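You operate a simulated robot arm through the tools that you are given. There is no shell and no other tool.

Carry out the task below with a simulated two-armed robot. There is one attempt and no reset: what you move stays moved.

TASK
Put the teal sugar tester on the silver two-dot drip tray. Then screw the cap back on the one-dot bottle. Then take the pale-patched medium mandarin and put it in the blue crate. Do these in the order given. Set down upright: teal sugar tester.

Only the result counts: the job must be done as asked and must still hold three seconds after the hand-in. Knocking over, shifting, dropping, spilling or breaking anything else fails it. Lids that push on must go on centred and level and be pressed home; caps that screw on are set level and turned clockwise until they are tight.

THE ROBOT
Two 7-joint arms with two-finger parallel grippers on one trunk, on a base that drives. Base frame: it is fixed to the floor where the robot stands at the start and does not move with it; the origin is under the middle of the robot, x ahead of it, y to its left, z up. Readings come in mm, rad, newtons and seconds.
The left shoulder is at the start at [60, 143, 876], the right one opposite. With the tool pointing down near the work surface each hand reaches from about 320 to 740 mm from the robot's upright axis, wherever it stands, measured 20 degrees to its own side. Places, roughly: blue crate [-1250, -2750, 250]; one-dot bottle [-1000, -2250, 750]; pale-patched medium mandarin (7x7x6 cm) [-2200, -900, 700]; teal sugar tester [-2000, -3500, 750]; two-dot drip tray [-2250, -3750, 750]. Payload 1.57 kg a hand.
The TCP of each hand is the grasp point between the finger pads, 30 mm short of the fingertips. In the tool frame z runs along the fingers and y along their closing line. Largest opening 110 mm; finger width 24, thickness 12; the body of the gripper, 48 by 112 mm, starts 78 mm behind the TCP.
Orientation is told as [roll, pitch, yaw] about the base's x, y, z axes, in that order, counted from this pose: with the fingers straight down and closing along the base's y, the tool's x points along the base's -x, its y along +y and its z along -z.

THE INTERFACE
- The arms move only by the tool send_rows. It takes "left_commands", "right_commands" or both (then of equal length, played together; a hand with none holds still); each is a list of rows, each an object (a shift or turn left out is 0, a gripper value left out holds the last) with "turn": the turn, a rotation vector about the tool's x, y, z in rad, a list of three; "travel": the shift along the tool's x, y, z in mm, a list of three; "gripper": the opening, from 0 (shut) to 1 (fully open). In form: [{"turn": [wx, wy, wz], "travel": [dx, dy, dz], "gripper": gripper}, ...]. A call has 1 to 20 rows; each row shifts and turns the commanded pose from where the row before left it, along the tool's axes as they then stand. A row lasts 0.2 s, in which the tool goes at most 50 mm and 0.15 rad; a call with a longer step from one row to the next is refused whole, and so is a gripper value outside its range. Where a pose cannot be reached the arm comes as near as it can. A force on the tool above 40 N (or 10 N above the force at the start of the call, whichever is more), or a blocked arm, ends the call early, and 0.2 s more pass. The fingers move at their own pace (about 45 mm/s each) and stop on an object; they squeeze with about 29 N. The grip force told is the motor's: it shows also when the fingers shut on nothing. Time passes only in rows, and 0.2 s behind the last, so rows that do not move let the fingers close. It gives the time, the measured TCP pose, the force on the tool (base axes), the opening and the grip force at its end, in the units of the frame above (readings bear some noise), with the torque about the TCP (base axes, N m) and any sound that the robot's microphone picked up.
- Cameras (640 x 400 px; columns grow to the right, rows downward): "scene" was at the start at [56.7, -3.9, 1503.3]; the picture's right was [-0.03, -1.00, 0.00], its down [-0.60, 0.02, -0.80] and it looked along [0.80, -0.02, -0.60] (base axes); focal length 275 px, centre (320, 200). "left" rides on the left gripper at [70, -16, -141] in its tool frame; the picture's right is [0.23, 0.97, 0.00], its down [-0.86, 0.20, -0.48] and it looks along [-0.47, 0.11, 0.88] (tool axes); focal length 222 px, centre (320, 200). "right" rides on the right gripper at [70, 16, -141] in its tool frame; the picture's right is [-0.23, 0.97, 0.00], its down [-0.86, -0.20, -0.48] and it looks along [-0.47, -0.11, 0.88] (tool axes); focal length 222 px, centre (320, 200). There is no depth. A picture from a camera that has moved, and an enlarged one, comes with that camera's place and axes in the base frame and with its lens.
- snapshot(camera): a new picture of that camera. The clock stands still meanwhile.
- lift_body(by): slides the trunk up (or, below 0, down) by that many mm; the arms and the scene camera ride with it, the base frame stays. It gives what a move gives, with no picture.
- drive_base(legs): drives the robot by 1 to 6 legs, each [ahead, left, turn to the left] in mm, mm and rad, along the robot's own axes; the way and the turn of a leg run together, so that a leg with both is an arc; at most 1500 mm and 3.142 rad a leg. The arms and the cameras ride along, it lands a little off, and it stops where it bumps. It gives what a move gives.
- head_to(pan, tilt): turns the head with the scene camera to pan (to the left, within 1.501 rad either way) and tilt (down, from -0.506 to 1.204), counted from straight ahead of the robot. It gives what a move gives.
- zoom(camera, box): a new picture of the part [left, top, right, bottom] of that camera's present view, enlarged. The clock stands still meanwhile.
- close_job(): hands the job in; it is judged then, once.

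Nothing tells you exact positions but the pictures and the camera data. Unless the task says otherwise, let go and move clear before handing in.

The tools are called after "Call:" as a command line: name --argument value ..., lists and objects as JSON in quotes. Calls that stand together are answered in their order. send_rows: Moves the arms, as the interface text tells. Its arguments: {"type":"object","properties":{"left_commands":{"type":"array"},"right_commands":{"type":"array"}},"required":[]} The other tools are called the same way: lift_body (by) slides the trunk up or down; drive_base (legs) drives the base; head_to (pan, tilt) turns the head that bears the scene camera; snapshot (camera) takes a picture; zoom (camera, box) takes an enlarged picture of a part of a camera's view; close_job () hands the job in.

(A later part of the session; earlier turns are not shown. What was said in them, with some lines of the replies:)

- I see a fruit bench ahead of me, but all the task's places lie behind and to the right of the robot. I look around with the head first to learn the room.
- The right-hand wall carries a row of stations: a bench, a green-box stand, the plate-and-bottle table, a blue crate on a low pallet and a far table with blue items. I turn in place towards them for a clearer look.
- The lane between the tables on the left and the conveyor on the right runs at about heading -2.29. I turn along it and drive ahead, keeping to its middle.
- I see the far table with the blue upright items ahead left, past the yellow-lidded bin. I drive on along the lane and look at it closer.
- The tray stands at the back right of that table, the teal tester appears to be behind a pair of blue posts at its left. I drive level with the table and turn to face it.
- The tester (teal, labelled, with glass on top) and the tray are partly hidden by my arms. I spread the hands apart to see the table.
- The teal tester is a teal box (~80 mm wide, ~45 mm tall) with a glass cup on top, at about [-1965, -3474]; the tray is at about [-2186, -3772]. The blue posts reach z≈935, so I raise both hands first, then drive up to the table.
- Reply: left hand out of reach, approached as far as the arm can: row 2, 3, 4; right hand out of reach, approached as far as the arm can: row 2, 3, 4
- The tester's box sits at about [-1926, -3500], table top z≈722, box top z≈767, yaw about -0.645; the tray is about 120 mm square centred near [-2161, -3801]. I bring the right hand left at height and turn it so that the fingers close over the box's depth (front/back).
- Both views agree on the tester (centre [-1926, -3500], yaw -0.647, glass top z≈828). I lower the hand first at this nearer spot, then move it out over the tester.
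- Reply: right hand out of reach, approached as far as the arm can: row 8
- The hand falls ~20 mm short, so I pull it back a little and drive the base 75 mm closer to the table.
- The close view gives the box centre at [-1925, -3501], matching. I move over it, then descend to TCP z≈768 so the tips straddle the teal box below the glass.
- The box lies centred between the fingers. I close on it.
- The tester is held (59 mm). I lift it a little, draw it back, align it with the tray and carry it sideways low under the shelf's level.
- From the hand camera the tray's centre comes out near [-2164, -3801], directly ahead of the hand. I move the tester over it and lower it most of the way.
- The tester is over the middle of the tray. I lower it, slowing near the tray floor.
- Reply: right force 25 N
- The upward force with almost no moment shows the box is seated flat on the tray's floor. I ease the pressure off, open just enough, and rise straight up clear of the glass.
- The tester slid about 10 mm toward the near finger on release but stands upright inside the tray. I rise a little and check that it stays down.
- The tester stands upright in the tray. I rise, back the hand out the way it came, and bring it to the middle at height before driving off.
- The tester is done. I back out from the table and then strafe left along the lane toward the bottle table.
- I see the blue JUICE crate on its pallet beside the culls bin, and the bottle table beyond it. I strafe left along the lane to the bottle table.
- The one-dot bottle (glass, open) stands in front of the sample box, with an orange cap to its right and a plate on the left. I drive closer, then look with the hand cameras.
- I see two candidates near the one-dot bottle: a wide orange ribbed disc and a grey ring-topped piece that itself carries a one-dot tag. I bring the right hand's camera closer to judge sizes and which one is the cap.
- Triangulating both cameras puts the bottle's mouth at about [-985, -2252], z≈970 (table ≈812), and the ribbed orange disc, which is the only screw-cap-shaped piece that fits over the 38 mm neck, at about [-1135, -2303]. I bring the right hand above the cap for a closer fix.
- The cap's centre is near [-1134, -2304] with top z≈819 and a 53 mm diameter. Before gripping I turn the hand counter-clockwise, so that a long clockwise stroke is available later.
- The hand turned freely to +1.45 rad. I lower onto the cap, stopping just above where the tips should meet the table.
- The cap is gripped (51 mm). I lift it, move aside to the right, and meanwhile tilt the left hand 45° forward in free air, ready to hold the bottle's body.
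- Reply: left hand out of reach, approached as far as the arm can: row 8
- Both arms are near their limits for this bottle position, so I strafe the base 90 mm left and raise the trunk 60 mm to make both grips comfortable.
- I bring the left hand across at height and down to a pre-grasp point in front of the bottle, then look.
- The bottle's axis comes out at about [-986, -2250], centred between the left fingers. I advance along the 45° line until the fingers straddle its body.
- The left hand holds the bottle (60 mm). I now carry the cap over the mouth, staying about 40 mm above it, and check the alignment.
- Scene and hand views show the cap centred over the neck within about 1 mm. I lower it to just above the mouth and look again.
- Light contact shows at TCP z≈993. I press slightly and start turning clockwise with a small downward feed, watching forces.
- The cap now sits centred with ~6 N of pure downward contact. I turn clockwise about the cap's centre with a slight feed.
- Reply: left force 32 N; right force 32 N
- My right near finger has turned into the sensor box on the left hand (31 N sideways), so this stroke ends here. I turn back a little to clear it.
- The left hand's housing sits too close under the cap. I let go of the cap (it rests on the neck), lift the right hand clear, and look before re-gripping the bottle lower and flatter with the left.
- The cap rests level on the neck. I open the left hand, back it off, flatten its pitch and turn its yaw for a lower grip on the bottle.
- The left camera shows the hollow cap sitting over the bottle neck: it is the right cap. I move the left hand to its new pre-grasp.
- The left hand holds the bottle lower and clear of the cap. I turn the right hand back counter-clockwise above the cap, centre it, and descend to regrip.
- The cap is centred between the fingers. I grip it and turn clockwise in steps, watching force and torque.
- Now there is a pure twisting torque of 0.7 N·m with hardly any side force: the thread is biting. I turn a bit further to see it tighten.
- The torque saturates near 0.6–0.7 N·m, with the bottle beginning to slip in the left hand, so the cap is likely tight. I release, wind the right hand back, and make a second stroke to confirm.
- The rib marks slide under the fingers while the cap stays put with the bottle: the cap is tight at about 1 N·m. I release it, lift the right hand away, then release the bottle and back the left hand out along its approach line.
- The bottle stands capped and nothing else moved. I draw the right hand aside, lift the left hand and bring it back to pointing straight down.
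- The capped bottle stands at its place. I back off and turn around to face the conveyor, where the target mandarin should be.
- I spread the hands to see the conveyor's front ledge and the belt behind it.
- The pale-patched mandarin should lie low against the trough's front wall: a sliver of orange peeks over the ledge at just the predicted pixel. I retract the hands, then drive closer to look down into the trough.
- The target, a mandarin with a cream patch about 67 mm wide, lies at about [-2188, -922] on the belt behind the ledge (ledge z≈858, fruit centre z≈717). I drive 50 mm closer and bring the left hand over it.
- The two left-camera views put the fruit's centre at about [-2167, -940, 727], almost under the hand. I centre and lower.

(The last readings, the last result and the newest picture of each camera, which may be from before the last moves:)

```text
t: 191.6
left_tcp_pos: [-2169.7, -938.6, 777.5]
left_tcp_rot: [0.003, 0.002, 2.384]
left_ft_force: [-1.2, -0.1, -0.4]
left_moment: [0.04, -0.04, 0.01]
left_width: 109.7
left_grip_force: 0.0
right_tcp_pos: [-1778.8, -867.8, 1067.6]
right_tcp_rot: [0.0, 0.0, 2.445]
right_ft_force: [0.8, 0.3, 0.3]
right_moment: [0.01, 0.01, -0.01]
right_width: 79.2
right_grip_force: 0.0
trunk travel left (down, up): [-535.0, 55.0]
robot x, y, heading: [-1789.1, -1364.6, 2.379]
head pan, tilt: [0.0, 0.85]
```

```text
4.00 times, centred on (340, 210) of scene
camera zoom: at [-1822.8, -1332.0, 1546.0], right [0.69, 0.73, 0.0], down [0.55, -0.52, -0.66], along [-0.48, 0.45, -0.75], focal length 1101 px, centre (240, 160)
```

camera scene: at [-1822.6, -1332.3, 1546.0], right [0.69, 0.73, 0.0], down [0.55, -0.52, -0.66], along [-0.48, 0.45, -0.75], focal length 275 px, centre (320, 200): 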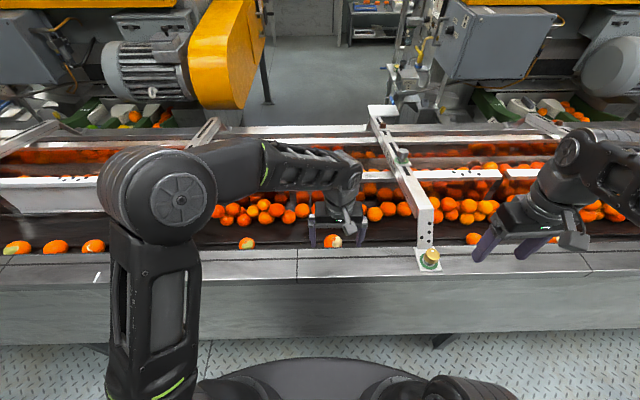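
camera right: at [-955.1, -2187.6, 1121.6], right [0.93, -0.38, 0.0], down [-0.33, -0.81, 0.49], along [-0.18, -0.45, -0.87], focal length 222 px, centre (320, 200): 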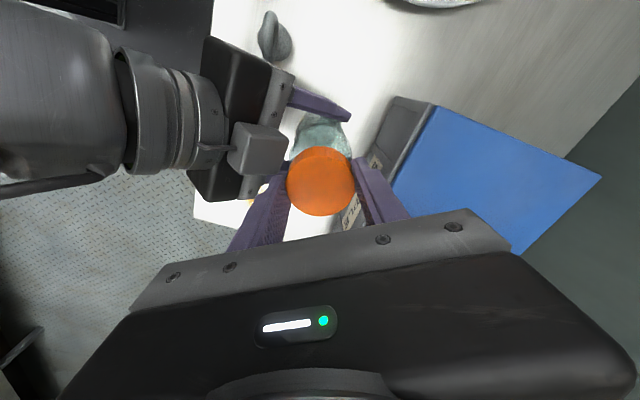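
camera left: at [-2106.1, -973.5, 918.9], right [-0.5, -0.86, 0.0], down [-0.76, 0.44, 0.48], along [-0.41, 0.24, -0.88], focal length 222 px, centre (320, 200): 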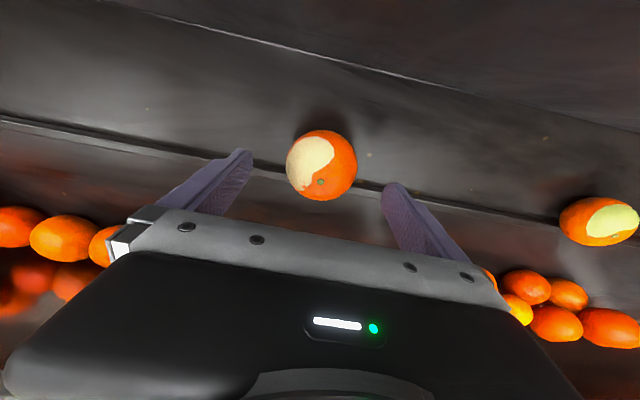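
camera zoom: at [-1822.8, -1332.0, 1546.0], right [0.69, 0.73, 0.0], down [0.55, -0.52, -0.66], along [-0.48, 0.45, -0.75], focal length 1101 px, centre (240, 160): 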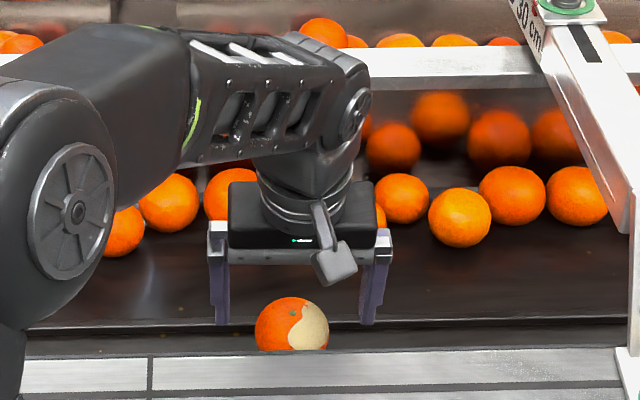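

Call:
send_rows --left_commands '[{"travel": [1.5, 1.2, 15]}, {"travel": [0, 0, 14]}, {"travel": [0, 0, 8]}, {}]'

Call:
snapshot --camera "left"

```text
t: 192.6
left_tcp_pos: [-2169.1, -941.6, 743.1]
left_tcp_rot: [0.002, 0.0, 2.385]
left_ft_force: [-0.6, 0.4, -0.7]
left_moment: [0.03, -0.01, 0.0]
left_width: 109.8
left_grip_force: 0.0
right_tcp_pos: [-1777.5, -867.0, 1067.5]
right_tcp_rot: [0.0, 0.0, 2.444]
right_ft_force: [0.3, -0.8, 1.1]
right_moment: [0.01, 0.01, 0.0]
right_width: 79.5
right_grip_force: 0.1
trunk travel left (down, up): [-535.0, 55.0]
robot x, y, heading: [-1785.3, -1364.2, 2.38]
head pan, tilt: [0.0, 0.85]
```

```text
taken
camera left: at [-2106.2, -976.0, 883.6], right [-0.5, -0.86, 0.0], down [-0.76, 0.44, 0.48], along [-0.41, 0.24, -0.88], focal length 222 px, centre (320, 200)
```

left: 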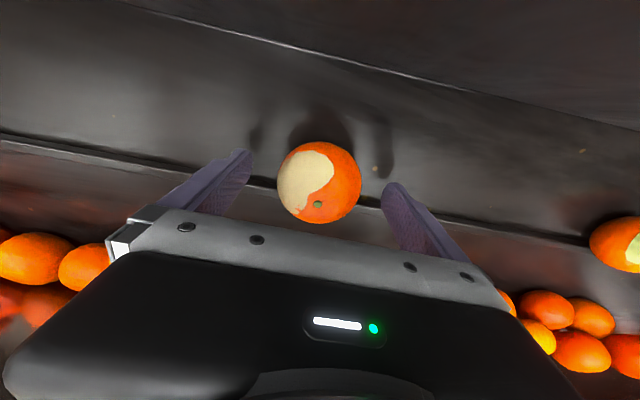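

Call:
send_rows --left_commands '[{"travel": [0, 0, 5]}, {"gripper": 0.4}, {"gripper": 0.4}, {"gripper": 0.4}, {"gripper": 0.4}, {"gripper": 0.4}, {"gripper": 0.4}, {}]'

Call:
snapshot --camera "left"

```text
t: 194.4
left_tcp_pos: [-2169.4, -940.4, 736.8]
left_tcp_rot: [0.001, 0.001, 2.385]
left_ft_force: [-0.4, -0.2, 0.7]
left_moment: [0.0, 0.01, -0.02]
left_width: 63.6
left_grip_force: 28.5
right_tcp_pos: [-1778.0, -868.5, 1066.5]
right_tcp_rot: [-0.001, 0.0, 2.443]
right_ft_force: [0.3, -0.5, 0.1]
right_moment: [-0.02, 0.0, 0.04]
right_width: 79.3
right_grip_force: 0.0
trunk travel left (down, up): [-535.0, 55.0]
robot x, y, heading: [-1792.6, -1368.7, 2.384]
head pan, tilt: [0.0, 0.85]
```

```text
taken
camera left: at [-2105.8, -975.6, 878.2], right [-0.5, -0.86, 0.0], down [-0.76, 0.44, 0.48], along [-0.41, 0.24, -0.88], focal length 222 px, centre (320, 200)
```

left: 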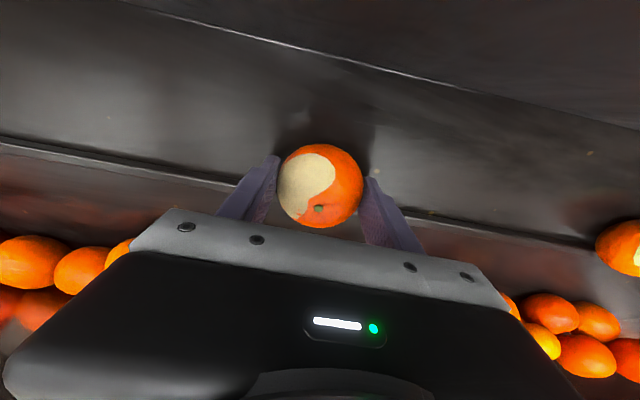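

The mandarin is held (64 mm). I lift it straight up clear of the ledge and draw it back to the robot.

Call:
send_rows --left_commands '[{"travel": [0, 0, -15]}, {"travel": [0, 0, -30]}, {"travel": [0, 0, -40]}, {"travel": [0, 0, -40]}, {"travel": [0, 0, -40]}, {"travel": [0, 0, -25]}, {"travel": [30, 0, 0]}, {"travel": [40, 0, 0]}, {"travel": [40, 0, 0]}, {"travel": [40, 0, 0]}, {"travel": [40, 0, -10]}, {"travel": [30, 0, -20]}, {}]'

Call:
snapshot --camera "left"

Call:
snapshot --camera "scene"

```text
t: 197.2
left_tcp_pos: [-2007.7, -1091.1, 958.2]
left_tcp_rot: [0.002, 0.001, 2.384]
left_ft_force: [-0.5, -0.4, -1.5]
left_moment: [-0.01, 0.02, 0.0]
left_width: 63.4
left_grip_force: 29.2
right_tcp_pos: [-1779.3, -866.9, 1067.7]
right_tcp_rot: [0.001, 0.0, 2.443]
right_ft_force: [0.5, 0.6, 0.4]
right_moment: [0.03, 0.01, 0.03]
right_width: 79.3
right_grip_force: 0.1
trunk travel left (down, up): [-535.0, 55.0]
robot x, y, heading: [-1787.0, -1366.1, 2.38]
head pan, tilt: [0.0, 0.85]
```

```text
taken
camera left: at [-1945.5, -1126.4, 1098.9], right [-0.5, -0.86, 0.0], down [-0.76, 0.44, 0.48], along [-0.41, 0.24, -0.88], focal length 222 px, centre (320, 200)
```

left: 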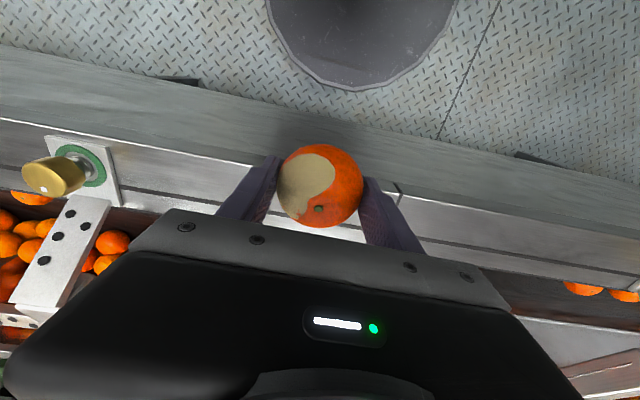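

```text
taken
camera scene: at [-1823.1, -1331.5, 1546.0], right [0.69, 0.73, 0.0], down [0.55, -0.52, -0.66], along [-0.48, 0.45, -0.75], focal length 275 px, centre (320, 200)
```

scene: 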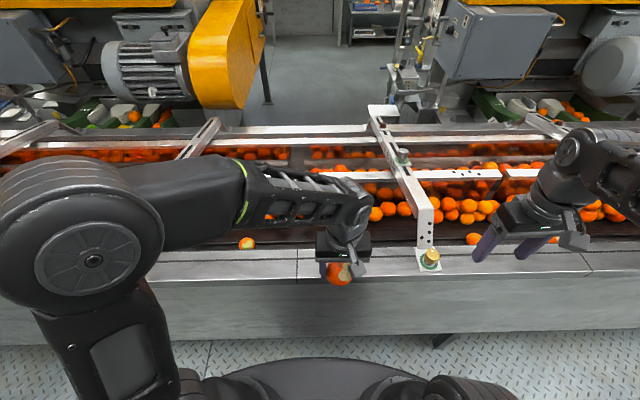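

The target mandarin is safely out. I back away, turn around and strafe along to the blue JUICE crate.

Call:
drive_base --legs '[[-370, 0, 0], [0, 0, 1.555], [0, 0, 1.555], [0, -560, 0]]'

Call:
head_to --pan 0 --tilt 0.75

Call:
snapshot --camera "scene"

```text
t: 209.9
left_tcp_pos: [-1701.5, -2283.1, 958.7]
left_tcp_rot: [0.001, 0.001, -0.8]
left_ft_force: [-0.6, -0.7, -1.0]
left_moment: [0.01, -0.02, 0.04]
left_width: 63.8
left_grip_force: 29.0
right_tcp_pos: [-1938.8, -2496.9, 1067.5]
right_tcp_rot: [0.0, -0.001, -0.74]
right_ft_force: [-0.4, 0.9, -0.1]
right_moment: [0.01, 0.0, 0.02]
right_width: 79.4
right_grip_force: 0.0
trunk travel left (down, up): [-535.0, 55.0]
robot x, y, heading: [-1912.1, -1999.0, -0.8]
head pan, tilt: [0.0, 0.85]
```

```text
t: 210.6
left_tcp_pos: [-1700.1, -2283.4, 958.2]
left_tcp_rot: [0.002, 0.001, -0.8]
left_ft_force: [0.2, -0.4, -1.8]
left_moment: [-0.03, -0.01, 0.0]
left_width: 63.8
left_grip_force: 29.0
right_tcp_pos: [-1938.7, -2496.5, 1068.1]
right_tcp_rot: [0.001, 0.0, -0.741]
right_ft_force: [-0.5, 0.7, 0.5]
right_moment: [-0.01, -0.01, 0.0]
right_width: 79.2
right_grip_force: 0.1
trunk travel left (down, up): [-535.0, 55.0]
robot x, y, heading: [-1911.7, -2000.9, -0.801]
head pan, tilt: [0.0, 0.75]
```

```text
taken
camera scene: at [-1873.4, -2040.6, 1554.0], right [-0.72, -0.7, 0.0], down [-0.48, 0.49, -0.73], along [0.51, -0.52, -0.68], focal length 275 px, centre (320, 200)
```

scene: 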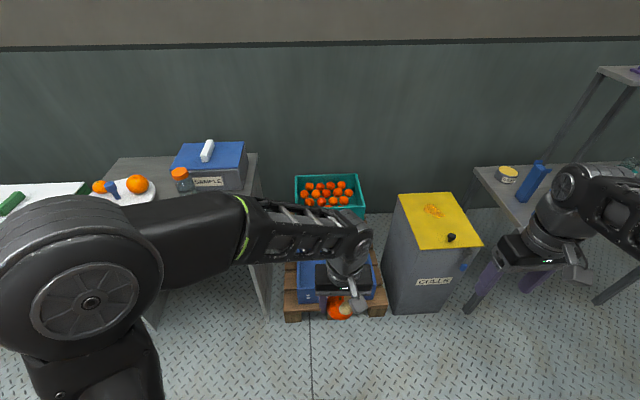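

Call:
send_rows --left_commands '[{"travel": [0, 45, 0]}, {"travel": [0, 45, 0]}, {"travel": [0, 45, 0]}, {"travel": [0, 45, 0]}, {"travel": [0, 45, 0]}, {"travel": [0, 45, 0]}, {}]'

Call:
zoom --camera "scene" --box '[260, 160, 420, 330]'

```text
t: 212.2
left_tcp_pos: [-1507.8, -2095.3, 960.4]
left_tcp_rot: [0.002, 0.002, -0.799]
left_ft_force: [-0.5, -0.1, -2.1]
left_moment: [0.04, 0.0, 0.0]
left_width: 63.8
left_grip_force: 28.7
right_tcp_pos: [-1939.1, -2497.1, 1067.5]
right_tcp_rot: [0.001, 0.0, -0.74]
right_ft_force: [0.0, -0.2, -0.4]
right_moment: [0.02, 0.02, -0.05]
right_width: 79.1
right_grip_force: 0.1
trunk travel left (down, up): [-535.0, 55.0]
robot x, y, heading: [-1912.7, -2002.0, -0.797]
head pan, tilt: [0.0, 0.75]
```

```text
2.35 times, centred on (340, 245) of scene
camera zoom: at [-1873.6, -2040.9, 1554.0], right [-0.72, -0.7, 0.0], down [-0.47, 0.49, -0.73], along [0.51, -0.52, -0.68], focal length 648 px, centre (273, 94)
```

zoom: 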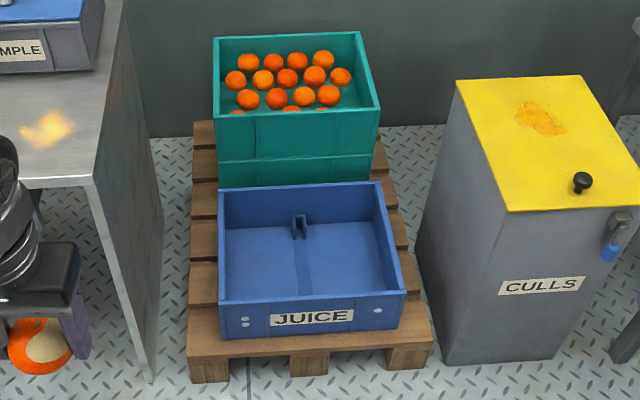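

The blue JUICE crate is empty, rim z≈290, centred near [-1319, -2720]. I strafe right so that it lies before the left shoulder (away from the bottle table), then drive up to the pallet.

Call:
drive_base --legs '[[0, -170, 0], [370, 0, 0]]'

Call:
head_to --pan 0.1 --tilt 1.0

Call:
snapshot --camera "scene"

```text
t: 215.6
left_tcp_pos: [-1365.3, -2475.6, 960.3]
left_tcp_rot: [-0.002, -0.001, -0.792]
left_ft_force: [-0.5, 0.6, -1.8]
left_moment: [-0.01, 0.01, 0.0]
left_width: 63.8
left_grip_force: 29.1
right_tcp_pos: [-1794.4, -2879.8, 1067.5]
right_tcp_rot: [-0.001, 0.0, -0.734]
right_ft_force: [0.1, 0.0, -0.4]
right_moment: [-0.03, 0.0, 0.02]
right_width: 79.0
right_grip_force: 0.1
trunk travel left (down, up): [-535.0, 55.0]
robot x, y, heading: [-1768.6, -2386.4, -0.791]
head pan, tilt: [0.0, 0.75]
```

```text
t: 216.4
left_tcp_pos: [-1366.8, -2475.4, 960.9]
left_tcp_rot: [0.001, 0.001, -0.791]
left_ft_force: [-0.7, 0.2, -0.8]
left_moment: [-0.02, 0.02, 0.0]
left_width: 63.9
left_grip_force: 29.3
right_tcp_pos: [-1795.1, -2879.1, 1067.9]
right_tcp_rot: [0.0, 0.0, -0.73]
right_ft_force: [0.3, -0.7, 0.3]
right_moment: [-0.01, -0.01, 0.04]
right_width: 79.4
right_grip_force: 0.1
trunk travel left (down, up): [-535.0, 55.0]
robot x, y, heading: [-1767.0, -2380.7, -0.792]
head pan, tilt: [0.099, 1.0]
```

```text
taken
camera scene: at [-1737.6, -2408.3, 1534.9], right [-0.64, -0.77, 0.0], down [-0.65, 0.54, -0.54], along [0.42, -0.35, -0.84], focal length 275 px, centre (320, 200)
```

scene: 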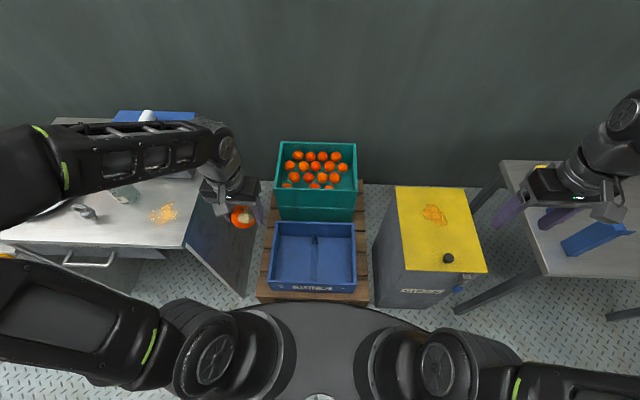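

Call:
drive_base --legs '[[-40, -110, 0]]'

Call:
send_rows --left_commands '[{"travel": [-40, -12, 0]}, {"travel": [-40, -12, 0]}, {"travel": [-40, -12, 0]}, {"travel": [-40, 0, 0]}, {"travel": [-30, 0, 0]}, {}]'

Call:
head_to --pan 0.6 --tilt 0.8

Call:
snapshot --camera "scene"

Call:
snapshot --camera "left"

```text
t: 217.6
left_tcp_pos: [-1471.4, -2523.0, 962.1]
left_tcp_rot: [0.003, 0.0, -0.791]
left_ft_force: [-0.8, 0.7, -1.8]
left_moment: [0.01, -0.02, 0.02]
left_width: 63.7
left_grip_force: 28.9
right_tcp_pos: [-1901.1, -2927.2, 1066.3]
right_tcp_rot: [0.0, 0.001, -0.733]
right_ft_force: [-0.5, -0.1, -0.8]
right_moment: [0.02, -0.06, -0.02]
right_width: 79.1
right_grip_force: 0.1
trunk travel left (down, up): [-535.0, 55.0]
robot x, y, heading: [-1873.6, -2428.3, -0.791]
head pan, tilt: [0.099, 1.0]
```

```text
t: 219.0
left_tcp_pos: [-1362.7, -2685.2, 959.7]
left_tcp_rot: [0.001, 0.0, -0.794]
left_ft_force: [0.0, -0.2, -1.0]
left_moment: [0.04, 0.01, 0.02]
left_width: 63.7
left_grip_force: 28.8
right_tcp_pos: [-1901.0, -2925.1, 1066.4]
right_tcp_rot: [0.0, 0.001, -0.733]
right_ft_force: [-0.6, 0.2, 0.0]
right_moment: [-0.02, -0.01, 0.01]
right_width: 78.9
right_grip_force: 0.1
trunk travel left (down, up): [-535.0, 55.0]
robot x, y, heading: [-1873.1, -2428.5, -0.796]
head pan, tilt: [0.099, 1.0]
```

```text
t: 219.9
left_tcp_pos: [-1364.6, -2685.2, 959.3]
left_tcp_rot: [0.001, 0.0, -0.792]
left_ft_force: [-0.6, -0.1, -1.8]
left_moment: [0.0, 0.0, -0.01]
left_width: 63.6
left_grip_force: 28.7
right_tcp_pos: [-1900.1, -2925.3, 1066.0]
right_tcp_rot: [0.0, 0.001, -0.732]
right_ft_force: [0.9, 0.9, 0.6]
right_moment: [0.01, 0.05, 0.01]
right_width: 79.4
right_grip_force: 0.0
trunk travel left (down, up): [-535.0, 55.0]
robot x, y, heading: [-1877.1, -2426.7, -0.792]
head pan, tilt: [0.6, 0.799]
```

```text
taken
camera scene: at [-1816.5, -2426.0, 1550.0], right [-0.19, -0.98, 0.0], down [-0.7, 0.14, -0.7], along [0.68, -0.13, -0.72], focal length 275 px, centre (320, 200)
```

scene: 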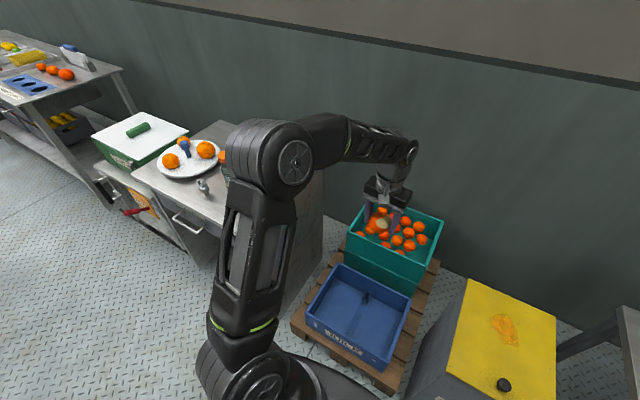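

```text
taken
camera left: at [-1424.3, -2646.1, 1101.4], right [0.53, 0.85, 0.0], down [0.74, -0.47, 0.48], along [0.41, -0.25, -0.88], focal length 222 px, centre (320, 200)
```

left: 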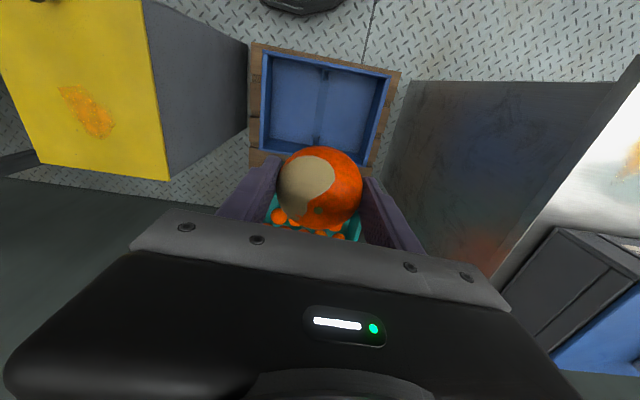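

The elbow stays well clear of the table. I centre the hand over the crate and lower the trunk by 350 mm.

Call:
send_rows --left_commands '[{"travel": [-20, 25, 0]}, {"travel": [-18, 25, 0]}, {}]'

Call:
lift_body --by -350

Call:
head_to --pan 0.3 --tilt 0.8

Call:
snapshot --camera "scene"

Call:
snapshot --camera "left"

```text
t: 220.7
left_tcp_pos: [-1300.9, -2675.0, 960.4]
left_tcp_rot: [0.002, 0.0, -0.793]
left_ft_force: [0.1, 0.5, -1.1]
left_moment: [-0.02, -0.02, 0.02]
left_width: 63.8
left_grip_force: 28.9
right_tcp_pos: [-1901.4, -2925.8, 1066.5]
right_tcp_rot: [0.001, 0.0, -0.732]
right_ft_force: [-1.0, 0.1, -0.1]
right_moment: [0.01, -0.01, 0.01]
right_width: 79.3
right_grip_force: 0.0
trunk travel left (down, up): [-535.0, 55.0]
robot x, y, heading: [-1874.0, -2427.0, -0.794]
head pan, tilt: [0.6, 0.799]
```

```text
t: 224.2
left_tcp_pos: [-1300.8, -2676.1, 610.8]
left_tcp_rot: [0.0, 0.0, -0.792]
left_ft_force: [0.2, -0.2, -1.3]
left_moment: [-0.02, -0.01, -0.03]
left_width: 63.6
left_grip_force: 29.4
right_tcp_pos: [-1899.4, -2926.1, 717.3]
right_tcp_rot: [0.0, 0.001, -0.734]
right_ft_force: [0.5, 1.0, 0.2]
right_moment: [0.01, -0.03, 0.03]
right_width: 79.2
right_grip_force: 0.1
trunk travel left (down, up): [-185.0, 405.0]
robot x, y, heading: [-1876.6, -2430.7, -0.792]
head pan, tilt: [0.6, 0.799]
```

```text
t: 224.9
left_tcp_pos: [-1301.3, -2675.8, 610.7]
left_tcp_rot: [0.0, -0.001, -0.792]
left_ft_force: [-1.5, 0.3, -1.0]
left_moment: [0.06, 0.01, 0.01]
left_width: 63.5
left_grip_force: 29.2
right_tcp_pos: [-1900.3, -2925.6, 717.6]
right_tcp_rot: [0.0, 0.002, -0.732]
right_ft_force: [0.2, 0.0, -0.1]
right_moment: [0.02, -0.03, 0.0]
right_width: 79.1
right_grip_force: 0.0
trunk travel left (down, up): [-185.0, 405.0]
robot x, y, heading: [-1874.2, -2426.4, -0.796]
head pan, tilt: [0.3, 0.799]
```

```text
taken
camera scene: at [-1824.7, -2448.5, 1200.0], right [-0.47, -0.88, 0.0], down [-0.63, 0.34, -0.7], along [0.61, -0.33, -0.72], focal length 275 px, centre (320, 200)
```

scene: 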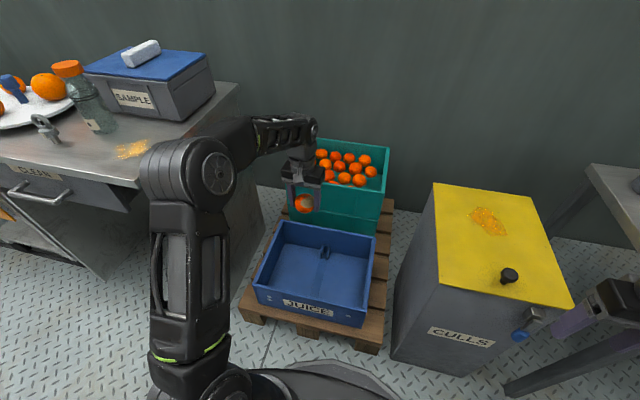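

```text
taken
camera left: at [-1361.8, -2637.1, 751.3], right [0.53, 0.85, 0.0], down [0.74, -0.47, 0.48], along [0.41, -0.25, -0.88], focal length 222 px, centre (320, 200)
```

left: 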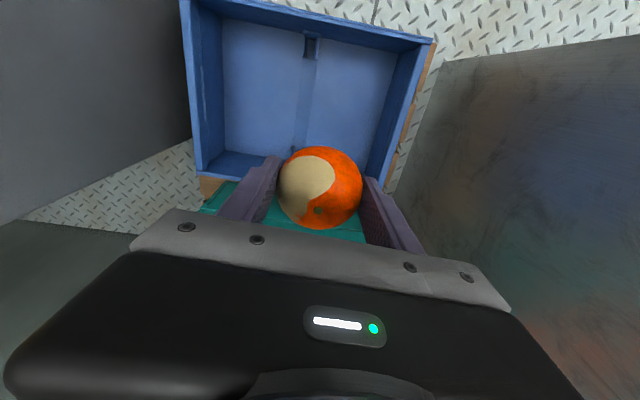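

The drop line falls inside the crate near its middle. I lower the mandarin with the arm, slowing near the crate floor.

Call:
send_rows --left_commands '[{"travel": [0, 0, 35]}, {"travel": [0, 0, 35]}, {"travel": [0, 0, 35]}, {"travel": [0, 0, 35]}, {"travel": [0, 0, 35]}, {"travel": [0, 0, 35]}, {"travel": [0, 0, 35]}, {}]'

Call:
snapshot --camera "scene"

Call:
snapshot --camera "left"

```text
t: 226.8
left_tcp_pos: [-1300.8, -2675.4, 363.1]
left_tcp_rot: [0.002, 0.0, -0.791]
left_ft_force: [0.3, 0.6, -2.1]
left_moment: [-0.01, -0.03, -0.01]
left_width: 63.5
left_grip_force: 29.0
right_tcp_pos: [-1899.9, -2925.4, 718.1]
right_tcp_rot: [0.0, 0.0, -0.731]
right_ft_force: [-0.6, -0.7, -0.2]
right_moment: [0.02, -0.02, -0.03]
right_width: 79.1
right_grip_force: 0.0
trunk travel left (down, up): [-185.0, 405.0]
robot x, y, heading: [-1876.4, -2429.3, -0.792]
head pan, tilt: [0.3, 0.799]
```

```text
taken
camera scene: at [-1824.5, -2448.6, 1200.0], right [-0.47, -0.88, 0.0], down [-0.63, 0.34, -0.7], along [0.61, -0.33, -0.72], focal length 275 px, centre (320, 200)
```

scene: 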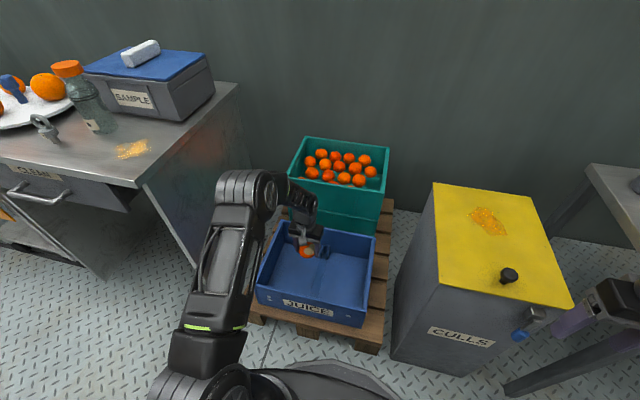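

```text
taken
camera left: at [-1361.3, -2636.7, 503.5], right [0.53, 0.85, 0.0], down [0.74, -0.47, 0.48], along [0.41, -0.26, -0.88], focal length 222 px, centre (320, 200)
```

left: 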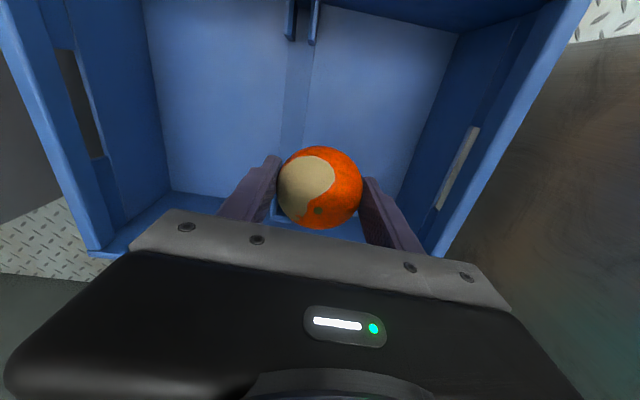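

Call:
send_rows --left_commands '[{"travel": [0, 0, 30]}, {"travel": [0, 0, 30]}, {"travel": [0, 0, 30]}, {"travel": [0, 0, 25]}, {"travel": [0, 0, 20]}, {}]'

Call:
snapshot --camera "left"

Call:
zoom --camera "scene" --box '[240, 180, 400, 330]'

```text
t: 228.2
left_tcp_pos: [-1301.6, -2676.8, 229.7]
left_tcp_rot: [0.001, 0.0, -0.793]
left_ft_force: [0.0, 0.7, -1.4]
left_moment: [0.0, 0.01, 0.02]
left_width: 63.4
left_grip_force: 28.5
right_tcp_pos: [-1900.9, -2926.2, 719.0]
right_tcp_rot: [0.001, 0.0, -0.733]
right_ft_force: [-0.4, 1.1, 0.2]
right_moment: [0.01, 0.01, 0.02]
right_width: 79.3
right_grip_force: 0.0
trunk travel left (down, up): [-185.0, 405.0]
robot x, y, heading: [-1874.4, -2430.3, -0.794]
head pan, tilt: [0.3, 0.799]
```

```text
taken
camera left: at [-1362.2, -2637.2, 370.3], right [0.53, 0.85, 0.0], down [0.74, -0.47, 0.48], along [0.41, -0.25, -0.88], focal length 222 px, centre (320, 200)
```

left: 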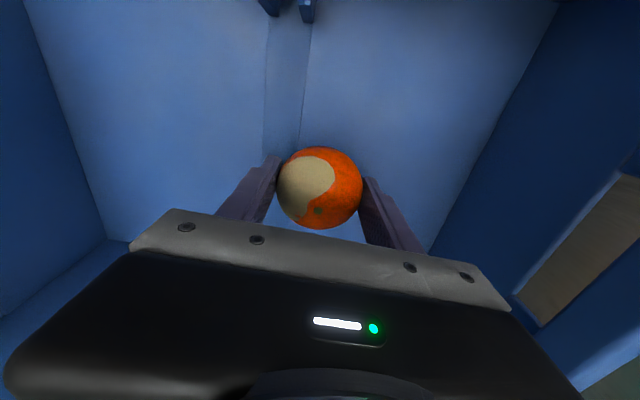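

```text
2.67 times, centred on (320, 255) of scene
camera zoom: at [-1824.6, -2448.6, 1200.0], right [-0.47, -0.88, 0.0], down [-0.63, 0.34, -0.7], along [0.61, -0.33, -0.72], focal length 734 px, centre (320, 53)
```

zoom: 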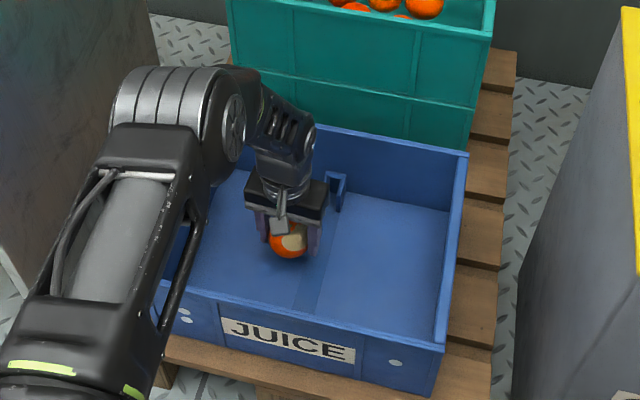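

Call:
send_rows --left_commands '[{"travel": [0, 0, 8]}, {"travel": [0, 0, 8]}, {"travel": [0, 0, 6]}, {"travel": [0, 0, 5]}, {}]'

Call:
zoom --camera "scene" --box '[280, 210, 360, 290]'

```text
t: 229.3
left_tcp_pos: [-1301.5, -2675.9, 204.7]
left_tcp_rot: [0.0, 0.0, -0.792]
left_ft_force: [0.0, 0.2, -1.2]
left_moment: [0.01, 0.02, 0.03]
left_width: 63.5
left_grip_force: 29.1
right_tcp_pos: [-1900.9, -2925.9, 718.1]
right_tcp_rot: [0.001, 0.0, -0.733]
right_ft_force: [-0.1, 0.8, -0.3]
right_moment: [0.03, 0.0, 0.0]
right_width: 79.0
right_grip_force: 0.0
trunk travel left (down, up): [-185.0, 405.0]
robot x, y, heading: [-1875.2, -2432.2, -0.789]
head pan, tilt: [0.3, 0.799]
```

```text
5.00 times, centred on (320, 250) of scene
camera zoom: at [-1824.7, -2448.6, 1200.0], right [-0.47, -0.88, 0.0], down [-0.63, 0.34, -0.7], along [0.61, -0.33, -0.72], focal length 1376 px, centre (320, -50)
```

zoom: 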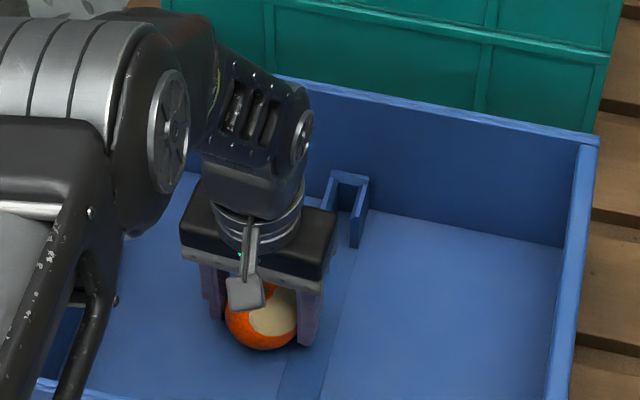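

Call:
send_rows --left_commands '[{"travel": [0, 0, 4]}, {"travel": [0, 0, 4]}, {"travel": [0, 0, 4]}, {}]'

Call:
zoom --camera "left" --box '[230, 100, 410, 240]'

```text
t: 230.3
left_tcp_pos: [-1299.7, -2675.0, 193.7]
left_tcp_rot: [0.002, -0.006, -0.792]
left_ft_force: [-2.4, 4.0, 26.2]
left_moment: [-0.01, -0.27, -0.01]
left_width: 63.6
left_grip_force: 28.8
right_tcp_pos: [-1901.2, -2925.7, 718.2]
right_tcp_rot: [0.001, -0.002, -0.733]
right_ft_force: [0.1, 0.0, -0.6]
right_moment: [-0.02, 0.0, 0.0]
right_width: 79.0
right_grip_force: 0.0
trunk travel left (down, up): [-185.0, 405.0]
robot x, y, heading: [-1871.4, -2433.2, -0.79]
head pan, tilt: [0.3, 0.799]
```

```text
2.86 times, centred on (320, 170) of left
camera zoom: at [-1360.6, -2636.3, 334.4], right [0.53, 0.85, 0.0], down [0.74, -0.47, 0.48], along [0.41, -0.26, -0.88], focal length 635 px, centre (320, 286)
```

zoom: 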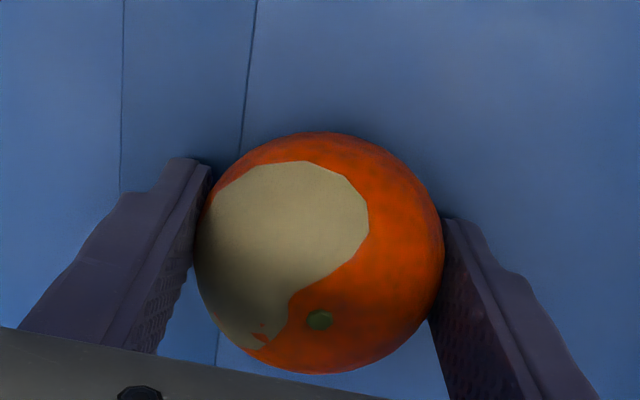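

The mandarin touches the crate floor. I ease off, open the fingers, and rise straight out.

Call:
send_rows --left_commands '[{"travel": [0, 0, -1.5]}, {"gripper": 0.68}, {"gripper": 0.72}, {"gripper": 0.8}, {"gripper": 0.85}, {}, {}, {}]'

Call:
snapshot --camera "left"

```text
t: 232.2
left_tcp_pos: [-1301.2, -2675.9, 194.2]
left_tcp_rot: [0.0, 0.001, -0.793]
left_ft_force: [-0.3, -0.4, -0.1]
left_moment: [-0.02, -0.02, 0.0]
left_width: 93.5
left_grip_force: 0.1
right_tcp_pos: [-1900.1, -2925.6, 717.8]
right_tcp_rot: [-0.001, 0.0, -0.733]
right_ft_force: [-0.3, 1.1, 0.0]
right_moment: [-0.01, 0.04, -0.02]
right_width: 79.2
right_grip_force: 0.1
trunk travel left (down, up): [-185.0, 405.0]
robot x, y, heading: [-1876.1, -2430.3, -0.797]
head pan, tilt: [0.3, 0.799]
```

```text
taken
camera left: at [-1361.4, -2636.5, 334.3], right [0.53, 0.85, 0.0], down [0.74, -0.47, 0.48], along [0.41, -0.25, -0.88], focal length 222 px, centre (320, 200)
```

left: 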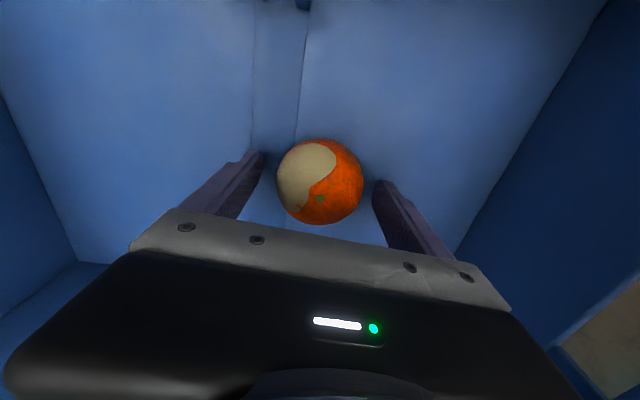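

The mandarin rests freely between the open fingers on the crate floor. I raise the hand straight up and clear.

Call:
send_rows --left_commands '[{"travel": [0, 0, -15]}, {"travel": [0, 0, -30]}, {"travel": [0, 0, -40]}, {"travel": [0, 0, -40]}, {"travel": [0, 0, -40]}, {"travel": [0, 0, -40]}, {"travel": [0, 0, -40]}, {"travel": [0, 0, -40]}, {"travel": [0, 0, -40]}, {}]'

Call:
snapshot --camera "left"

Call:
snapshot --camera "scene"

```text
t: 234.3
left_tcp_pos: [-1300.8, -2675.7, 516.4]
left_tcp_rot: [0.0, 0.0, -0.792]
left_ft_force: [-0.7, 0.3, 0.0]
left_moment: [0.01, 0.0, 0.02]
left_width: 93.7
left_grip_force: 0.0
right_tcp_pos: [-1900.1, -2925.3, 718.2]
right_tcp_rot: [0.0, -0.001, -0.733]
right_ft_force: [0.0, 0.7, -0.6]
right_moment: [0.0, 0.04, 0.0]
right_width: 79.4
right_grip_force: 0.1
trunk travel left (down, up): [-185.0, 405.0]
robot x, y, heading: [-1877.6, -2432.3, -0.794]
head pan, tilt: [0.3, 0.799]
```

```text
taken
camera left: at [-1361.1, -2638.3, 657.8], right [0.53, 0.85, 0.0], down [0.74, -0.47, 0.48], along [0.4, -0.25, -0.88], focal length 222 px, centre (320, 200)
```

left: 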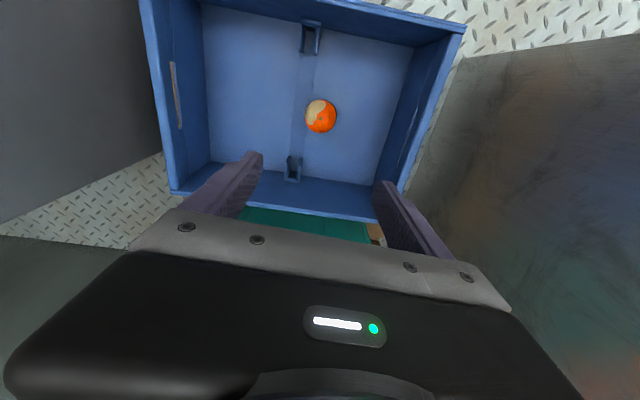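

```text
taken
camera scene: at [-1824.9, -2448.4, 1200.0], right [-0.47, -0.88, 0.0], down [-0.63, 0.34, -0.7], along [0.61, -0.33, -0.72], focal length 275 px, centre (320, 200)
```

scene: 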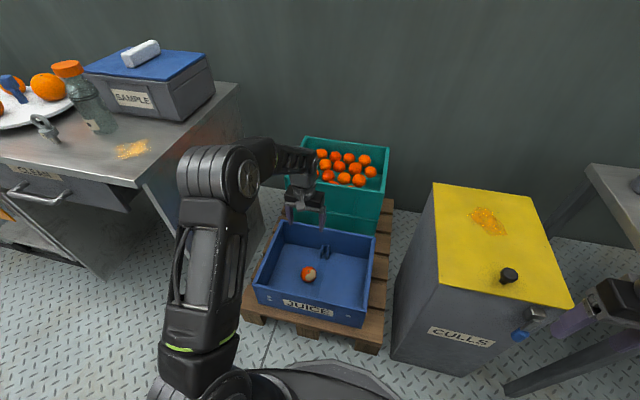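

The mandarin lies in the blue crate. Before handing in, I check the bottle and look across at the tester in its tray.

Call:
zoom --camera "scene" --box '[20, 30, 220, 170]'

Call:
head_to --pan -0.75 --tilt 0.35

Call:
snapshot --camera "scene"

```text
2.86 times, centred on (120, 100) of scene
camera zoom: at [-1824.9, -2448.4, 1200.0], right [-0.47, -0.88, 0.0], down [-0.63, 0.34, -0.7], along [0.61, -0.33, -0.72], focal length 786 px, centre (891, 486)
```

zoom: 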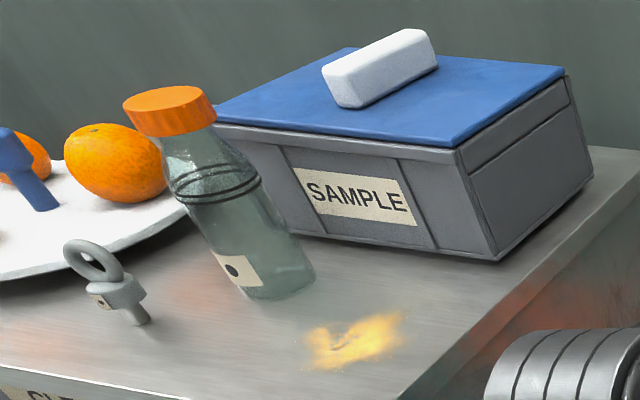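

```text
t: 235.7
left_tcp_pos: [-1301.2, -2677.9, 516.5]
left_tcp_rot: [0.0, 0.001, -0.792]
left_ft_force: [0.4, -0.7, -0.5]
left_moment: [0.0, -0.02, -0.02]
left_width: 93.7
left_grip_force: 0.0
right_tcp_pos: [-1899.6, -2926.6, 717.9]
right_tcp_rot: [0.0, -0.001, -0.733]
right_ft_force: [-0.8, 0.5, 0.4]
right_moment: [0.0, 0.0, -0.02]
right_width: 78.9
right_grip_force: 0.0
trunk travel left (down, up): [-185.0, 405.0]
robot x, y, heading: [-1872.5, -2431.5, -0.801]
head pan, tilt: [-0.75, 0.351]
```

```text
taken
camera scene: at [-1893.3, -2503.4, 1239.6], right [-1.0, -0.03, 0.0], down [-0.01, 0.34, -0.94], along [0.03, -0.94, -0.34], focal length 275 px, centre (320, 200)
```

scene: 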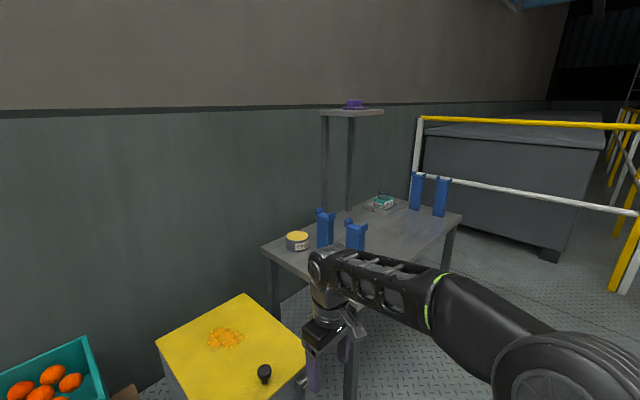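

Call:
zoom --camera "scene" --box '[350, 170, 430, 230]'

```text
6.67 times, centred on (390, 200) of scene
camera zoom: at [-1893.3, -2503.4, 1239.6], right [-1.0, -0.03, 0.0], down [-0.01, 0.34, -0.94], along [0.03, -0.94, -0.34], focal length 1835 px, centre (-147, 200)
```

zoom: 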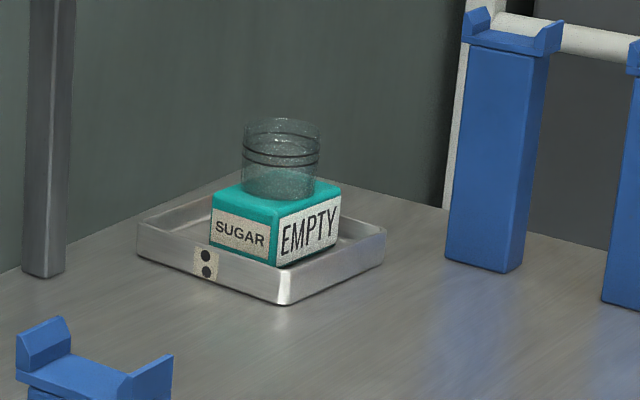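

The tester stands upright in the two-dot tray, the one-dot bottle has its cap tight and level, and the pale-patched mandarin lies in the blue crate with both hands clear. I hand the job in.

Call:
close_job

```text
The job is handed in.
```

I did all three jobs in the order given and handed the work in; the judging result hasn't come back.

- **Sugar tester:** it stands upright in the silver two-dot tray. It slid about 10 mm inside the tray when I let go, but it stayed upright and in the tray, and it looked the same in the last check.
- **Bottle cap:** I took the loose orange ribbed cap to be the right one, because it was hollow and fitted over the bottle's neck. I screwed it on the one-dot bottle until it stopped turning, at about 1 N·m, and it looks level. During the first try my right finger bumped the left hand's housing with about 31 N. I backed off and gripped the bottle again lower down. While the cap tightened, the bottle turned slightly in the left hand.
- **Mandarin:** I took the one with the cream patch, about 64 mm wide, from the conveyor near the given place. It rests on the floor of the blue crate marked JUICE.

Both hands are empty and clear. I saw nothing else knocked over or moved.
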